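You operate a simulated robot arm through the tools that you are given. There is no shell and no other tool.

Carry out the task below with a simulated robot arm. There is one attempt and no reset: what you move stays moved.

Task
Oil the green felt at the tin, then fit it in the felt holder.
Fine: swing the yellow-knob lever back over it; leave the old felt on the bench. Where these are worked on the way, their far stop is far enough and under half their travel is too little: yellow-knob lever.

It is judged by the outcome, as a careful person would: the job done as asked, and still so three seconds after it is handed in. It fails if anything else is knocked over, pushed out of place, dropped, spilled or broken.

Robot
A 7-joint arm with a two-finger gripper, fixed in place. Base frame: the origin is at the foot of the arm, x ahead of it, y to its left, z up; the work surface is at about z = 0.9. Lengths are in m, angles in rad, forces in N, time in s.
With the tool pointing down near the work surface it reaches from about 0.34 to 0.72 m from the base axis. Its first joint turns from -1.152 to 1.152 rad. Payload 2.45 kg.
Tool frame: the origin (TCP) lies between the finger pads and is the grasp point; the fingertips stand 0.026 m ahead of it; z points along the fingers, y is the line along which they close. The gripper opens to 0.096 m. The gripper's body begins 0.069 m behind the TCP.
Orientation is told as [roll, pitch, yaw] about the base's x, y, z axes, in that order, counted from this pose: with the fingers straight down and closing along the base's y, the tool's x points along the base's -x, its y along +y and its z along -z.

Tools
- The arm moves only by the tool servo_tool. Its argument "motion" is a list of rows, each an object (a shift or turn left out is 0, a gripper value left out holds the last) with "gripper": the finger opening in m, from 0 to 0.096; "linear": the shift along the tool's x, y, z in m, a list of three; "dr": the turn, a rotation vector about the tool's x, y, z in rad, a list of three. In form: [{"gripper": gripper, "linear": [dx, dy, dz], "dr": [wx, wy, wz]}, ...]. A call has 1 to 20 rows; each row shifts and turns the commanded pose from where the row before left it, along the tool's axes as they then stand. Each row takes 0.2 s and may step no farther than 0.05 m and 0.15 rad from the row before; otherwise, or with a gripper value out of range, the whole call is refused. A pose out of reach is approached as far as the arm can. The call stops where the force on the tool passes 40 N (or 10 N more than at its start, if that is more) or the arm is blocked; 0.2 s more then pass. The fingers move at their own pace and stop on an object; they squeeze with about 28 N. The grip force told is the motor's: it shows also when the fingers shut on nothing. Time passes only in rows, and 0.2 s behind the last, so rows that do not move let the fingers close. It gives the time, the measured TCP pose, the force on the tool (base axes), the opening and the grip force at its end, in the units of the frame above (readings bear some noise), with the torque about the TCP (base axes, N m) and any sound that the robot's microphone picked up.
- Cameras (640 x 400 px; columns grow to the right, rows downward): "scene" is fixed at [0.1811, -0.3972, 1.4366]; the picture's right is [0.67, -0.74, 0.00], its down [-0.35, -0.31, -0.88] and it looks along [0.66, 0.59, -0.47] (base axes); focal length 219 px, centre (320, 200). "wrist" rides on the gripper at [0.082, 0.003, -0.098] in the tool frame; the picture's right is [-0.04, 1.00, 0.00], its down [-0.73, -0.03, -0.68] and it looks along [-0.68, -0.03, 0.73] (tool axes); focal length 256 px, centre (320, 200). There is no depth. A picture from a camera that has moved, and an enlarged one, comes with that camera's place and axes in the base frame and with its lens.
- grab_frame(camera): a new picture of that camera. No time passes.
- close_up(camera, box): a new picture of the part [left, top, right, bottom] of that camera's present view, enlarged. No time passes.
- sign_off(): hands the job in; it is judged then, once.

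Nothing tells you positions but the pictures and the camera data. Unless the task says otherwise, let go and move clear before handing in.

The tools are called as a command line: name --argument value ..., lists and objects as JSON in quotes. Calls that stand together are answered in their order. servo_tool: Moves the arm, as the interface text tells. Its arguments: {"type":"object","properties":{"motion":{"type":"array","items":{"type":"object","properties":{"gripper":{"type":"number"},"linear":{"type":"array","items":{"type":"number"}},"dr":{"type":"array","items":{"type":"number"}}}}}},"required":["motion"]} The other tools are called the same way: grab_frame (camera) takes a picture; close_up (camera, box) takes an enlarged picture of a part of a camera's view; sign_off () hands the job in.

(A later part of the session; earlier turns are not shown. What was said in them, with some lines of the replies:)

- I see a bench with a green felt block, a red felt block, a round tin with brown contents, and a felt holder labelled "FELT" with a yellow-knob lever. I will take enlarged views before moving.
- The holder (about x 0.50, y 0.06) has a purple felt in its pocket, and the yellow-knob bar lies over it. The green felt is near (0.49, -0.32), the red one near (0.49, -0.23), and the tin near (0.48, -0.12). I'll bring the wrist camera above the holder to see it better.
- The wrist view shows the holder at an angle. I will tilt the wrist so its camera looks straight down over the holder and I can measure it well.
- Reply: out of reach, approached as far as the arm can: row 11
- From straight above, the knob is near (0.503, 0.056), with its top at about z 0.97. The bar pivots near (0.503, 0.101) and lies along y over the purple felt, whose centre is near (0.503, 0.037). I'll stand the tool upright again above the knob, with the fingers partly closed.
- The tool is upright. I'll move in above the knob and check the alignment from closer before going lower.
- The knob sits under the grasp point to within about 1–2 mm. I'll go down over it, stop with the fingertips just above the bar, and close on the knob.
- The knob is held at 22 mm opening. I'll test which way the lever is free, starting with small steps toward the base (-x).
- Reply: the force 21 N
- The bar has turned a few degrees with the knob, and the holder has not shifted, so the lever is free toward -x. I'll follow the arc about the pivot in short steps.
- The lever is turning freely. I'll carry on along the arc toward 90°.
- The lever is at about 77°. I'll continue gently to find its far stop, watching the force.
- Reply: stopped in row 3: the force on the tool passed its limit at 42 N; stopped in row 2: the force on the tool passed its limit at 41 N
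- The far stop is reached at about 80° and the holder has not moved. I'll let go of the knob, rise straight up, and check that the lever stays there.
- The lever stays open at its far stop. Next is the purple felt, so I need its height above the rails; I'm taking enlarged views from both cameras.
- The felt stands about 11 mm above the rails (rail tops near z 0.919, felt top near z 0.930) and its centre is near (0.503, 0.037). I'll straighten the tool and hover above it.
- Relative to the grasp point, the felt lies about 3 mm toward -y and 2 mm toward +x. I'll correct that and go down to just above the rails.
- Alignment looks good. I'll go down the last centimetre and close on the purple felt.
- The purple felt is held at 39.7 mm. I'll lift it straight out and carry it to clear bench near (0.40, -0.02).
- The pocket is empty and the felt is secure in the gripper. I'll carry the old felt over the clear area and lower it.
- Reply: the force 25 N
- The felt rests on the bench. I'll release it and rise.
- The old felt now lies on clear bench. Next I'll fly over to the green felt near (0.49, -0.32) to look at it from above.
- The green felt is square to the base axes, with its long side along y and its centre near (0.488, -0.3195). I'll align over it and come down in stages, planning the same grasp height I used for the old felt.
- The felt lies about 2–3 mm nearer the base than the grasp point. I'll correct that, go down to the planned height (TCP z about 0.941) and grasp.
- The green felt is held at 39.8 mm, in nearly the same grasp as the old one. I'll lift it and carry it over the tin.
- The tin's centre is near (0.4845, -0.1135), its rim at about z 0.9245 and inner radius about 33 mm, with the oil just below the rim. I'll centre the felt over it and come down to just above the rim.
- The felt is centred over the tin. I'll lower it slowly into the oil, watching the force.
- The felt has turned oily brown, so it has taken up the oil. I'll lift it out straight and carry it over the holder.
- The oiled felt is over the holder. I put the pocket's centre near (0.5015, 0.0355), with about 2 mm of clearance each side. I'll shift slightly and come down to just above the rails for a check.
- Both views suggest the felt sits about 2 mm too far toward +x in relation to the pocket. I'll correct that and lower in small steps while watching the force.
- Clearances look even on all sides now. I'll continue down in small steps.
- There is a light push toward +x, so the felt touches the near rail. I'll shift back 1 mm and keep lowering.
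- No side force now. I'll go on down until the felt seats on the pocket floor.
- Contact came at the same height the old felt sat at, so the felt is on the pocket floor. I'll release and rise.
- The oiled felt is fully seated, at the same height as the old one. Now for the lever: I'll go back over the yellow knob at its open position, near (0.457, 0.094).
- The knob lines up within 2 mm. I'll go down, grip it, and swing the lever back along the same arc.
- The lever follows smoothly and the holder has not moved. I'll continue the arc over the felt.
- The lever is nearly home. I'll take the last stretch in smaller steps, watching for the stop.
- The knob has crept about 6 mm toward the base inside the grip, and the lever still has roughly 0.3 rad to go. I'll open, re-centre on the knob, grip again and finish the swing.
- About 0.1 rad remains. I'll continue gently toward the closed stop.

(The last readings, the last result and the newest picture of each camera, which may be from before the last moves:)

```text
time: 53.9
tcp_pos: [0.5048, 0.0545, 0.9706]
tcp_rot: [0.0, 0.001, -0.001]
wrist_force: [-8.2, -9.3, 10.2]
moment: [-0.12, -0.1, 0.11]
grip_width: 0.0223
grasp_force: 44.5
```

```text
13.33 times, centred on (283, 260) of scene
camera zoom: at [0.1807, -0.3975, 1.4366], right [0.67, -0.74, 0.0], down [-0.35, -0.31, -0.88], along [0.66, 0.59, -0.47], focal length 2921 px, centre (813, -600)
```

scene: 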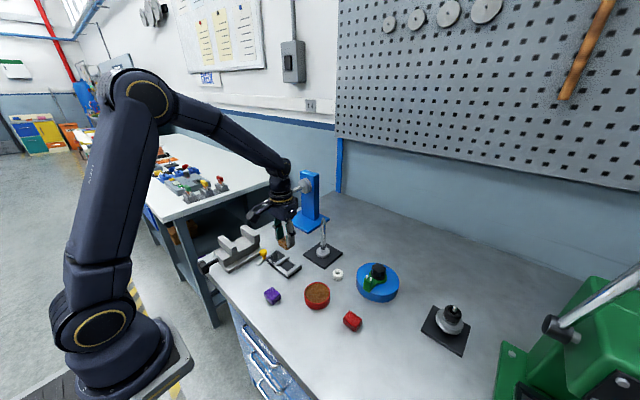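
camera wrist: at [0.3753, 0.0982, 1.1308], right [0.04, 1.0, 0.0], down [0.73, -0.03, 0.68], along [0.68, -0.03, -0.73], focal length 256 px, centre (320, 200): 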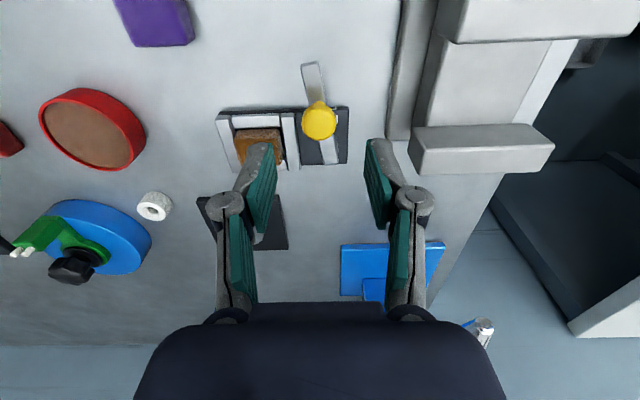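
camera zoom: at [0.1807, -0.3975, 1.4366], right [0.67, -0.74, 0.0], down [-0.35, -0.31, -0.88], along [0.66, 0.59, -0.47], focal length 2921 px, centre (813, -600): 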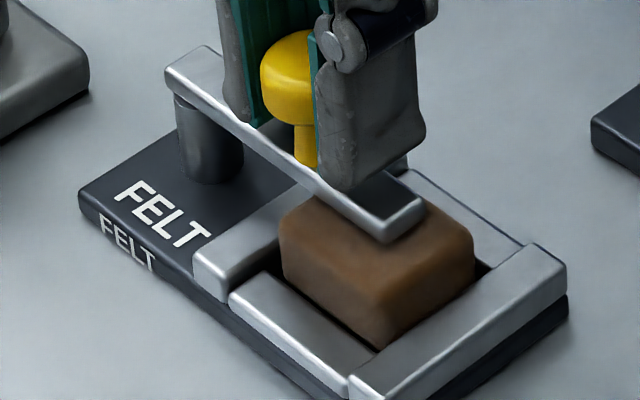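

The bar now lies parallel to the plate over the oiled felt, as it did at the start. I'll release the knob and rise clear.

servo_tool --motion '[{"gripper": 0.05}, {}, {}, {"linear": [0, 0, -0.03]}, {"linear": [0, 0, -0.04]}, {"linear": [0, 0, -0.04]}, {"linear": [0.03, 0, -0.03]}, {}]'

grab_frame --camera "wrist"

close_up --camera "scene" --box '[255, 240, 311, 284]'

grab_frame --camera "scene"

```text
time: 55.7
tcp_pos: [0.4749, 0.054, 1.1122]
tcp_rot: [0.0, -0.001, 0.001]
wrist_force: [-0.3, 0.7, -1.0]
moment: [0.01, 0.01, -0.03]
grip_width: 0.0503
grasp_force: 0.1
```

```text
taken
camera wrist: at [0.3932, 0.0585, 1.2103], right [0.04, 1.0, 0.0], down [0.73, -0.03, 0.68], along [0.68, -0.03, -0.73], focal length 256 px, centre (320, 200)
```

wrist: 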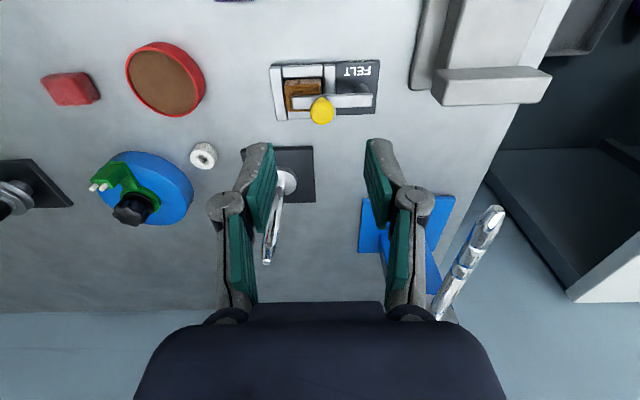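

```text
9.09 times, centred on (283, 262) of scene
camera zoom: at [0.1811, -0.3972, 1.4366], right [0.67, -0.74, 0.0], down [-0.35, -0.31, -0.88], along [0.66, 0.59, -0.47], focal length 1991 px, centre (656, -364)
```

zoom: 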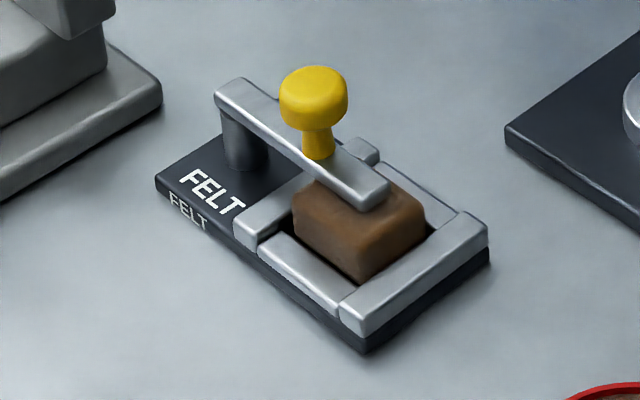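

```text
taken
```

scene: 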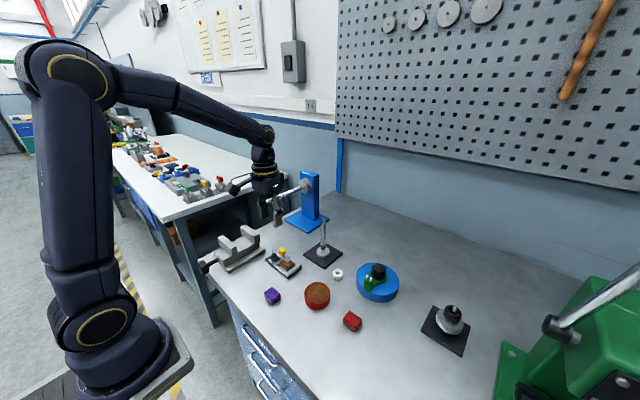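

The view matches the starting one, except that the oiled felt is now in the pocket. The lever is fully back over it, the old purple felt is on the bench, nothing else has moved, and the arm is clear, so I'm handing in.

sign_off

```text
The job is handed in.
```

The green felt is oiled and seated in the felt holder, and I've handed the job in. I pressed it onto the oil in the tin until it turned brown. It now sits on the pocket floor at the same height the old felt did.

- **Lever:** I swung the yellow-knob lever to its far stop to open it. After fitting the felt I swung it back over, and it lies in its starting position.
- **Old felt:** The purple felt is on clear bench between the holder and the near edge.
- **Everything else:** In the final pictures the tin, the red felt and the other items are where they started, and the arm is up and clear of the holder.

On the way back the knob slipped about 6 mm in the gripper. I let go, re-centred on it and finished the swing.
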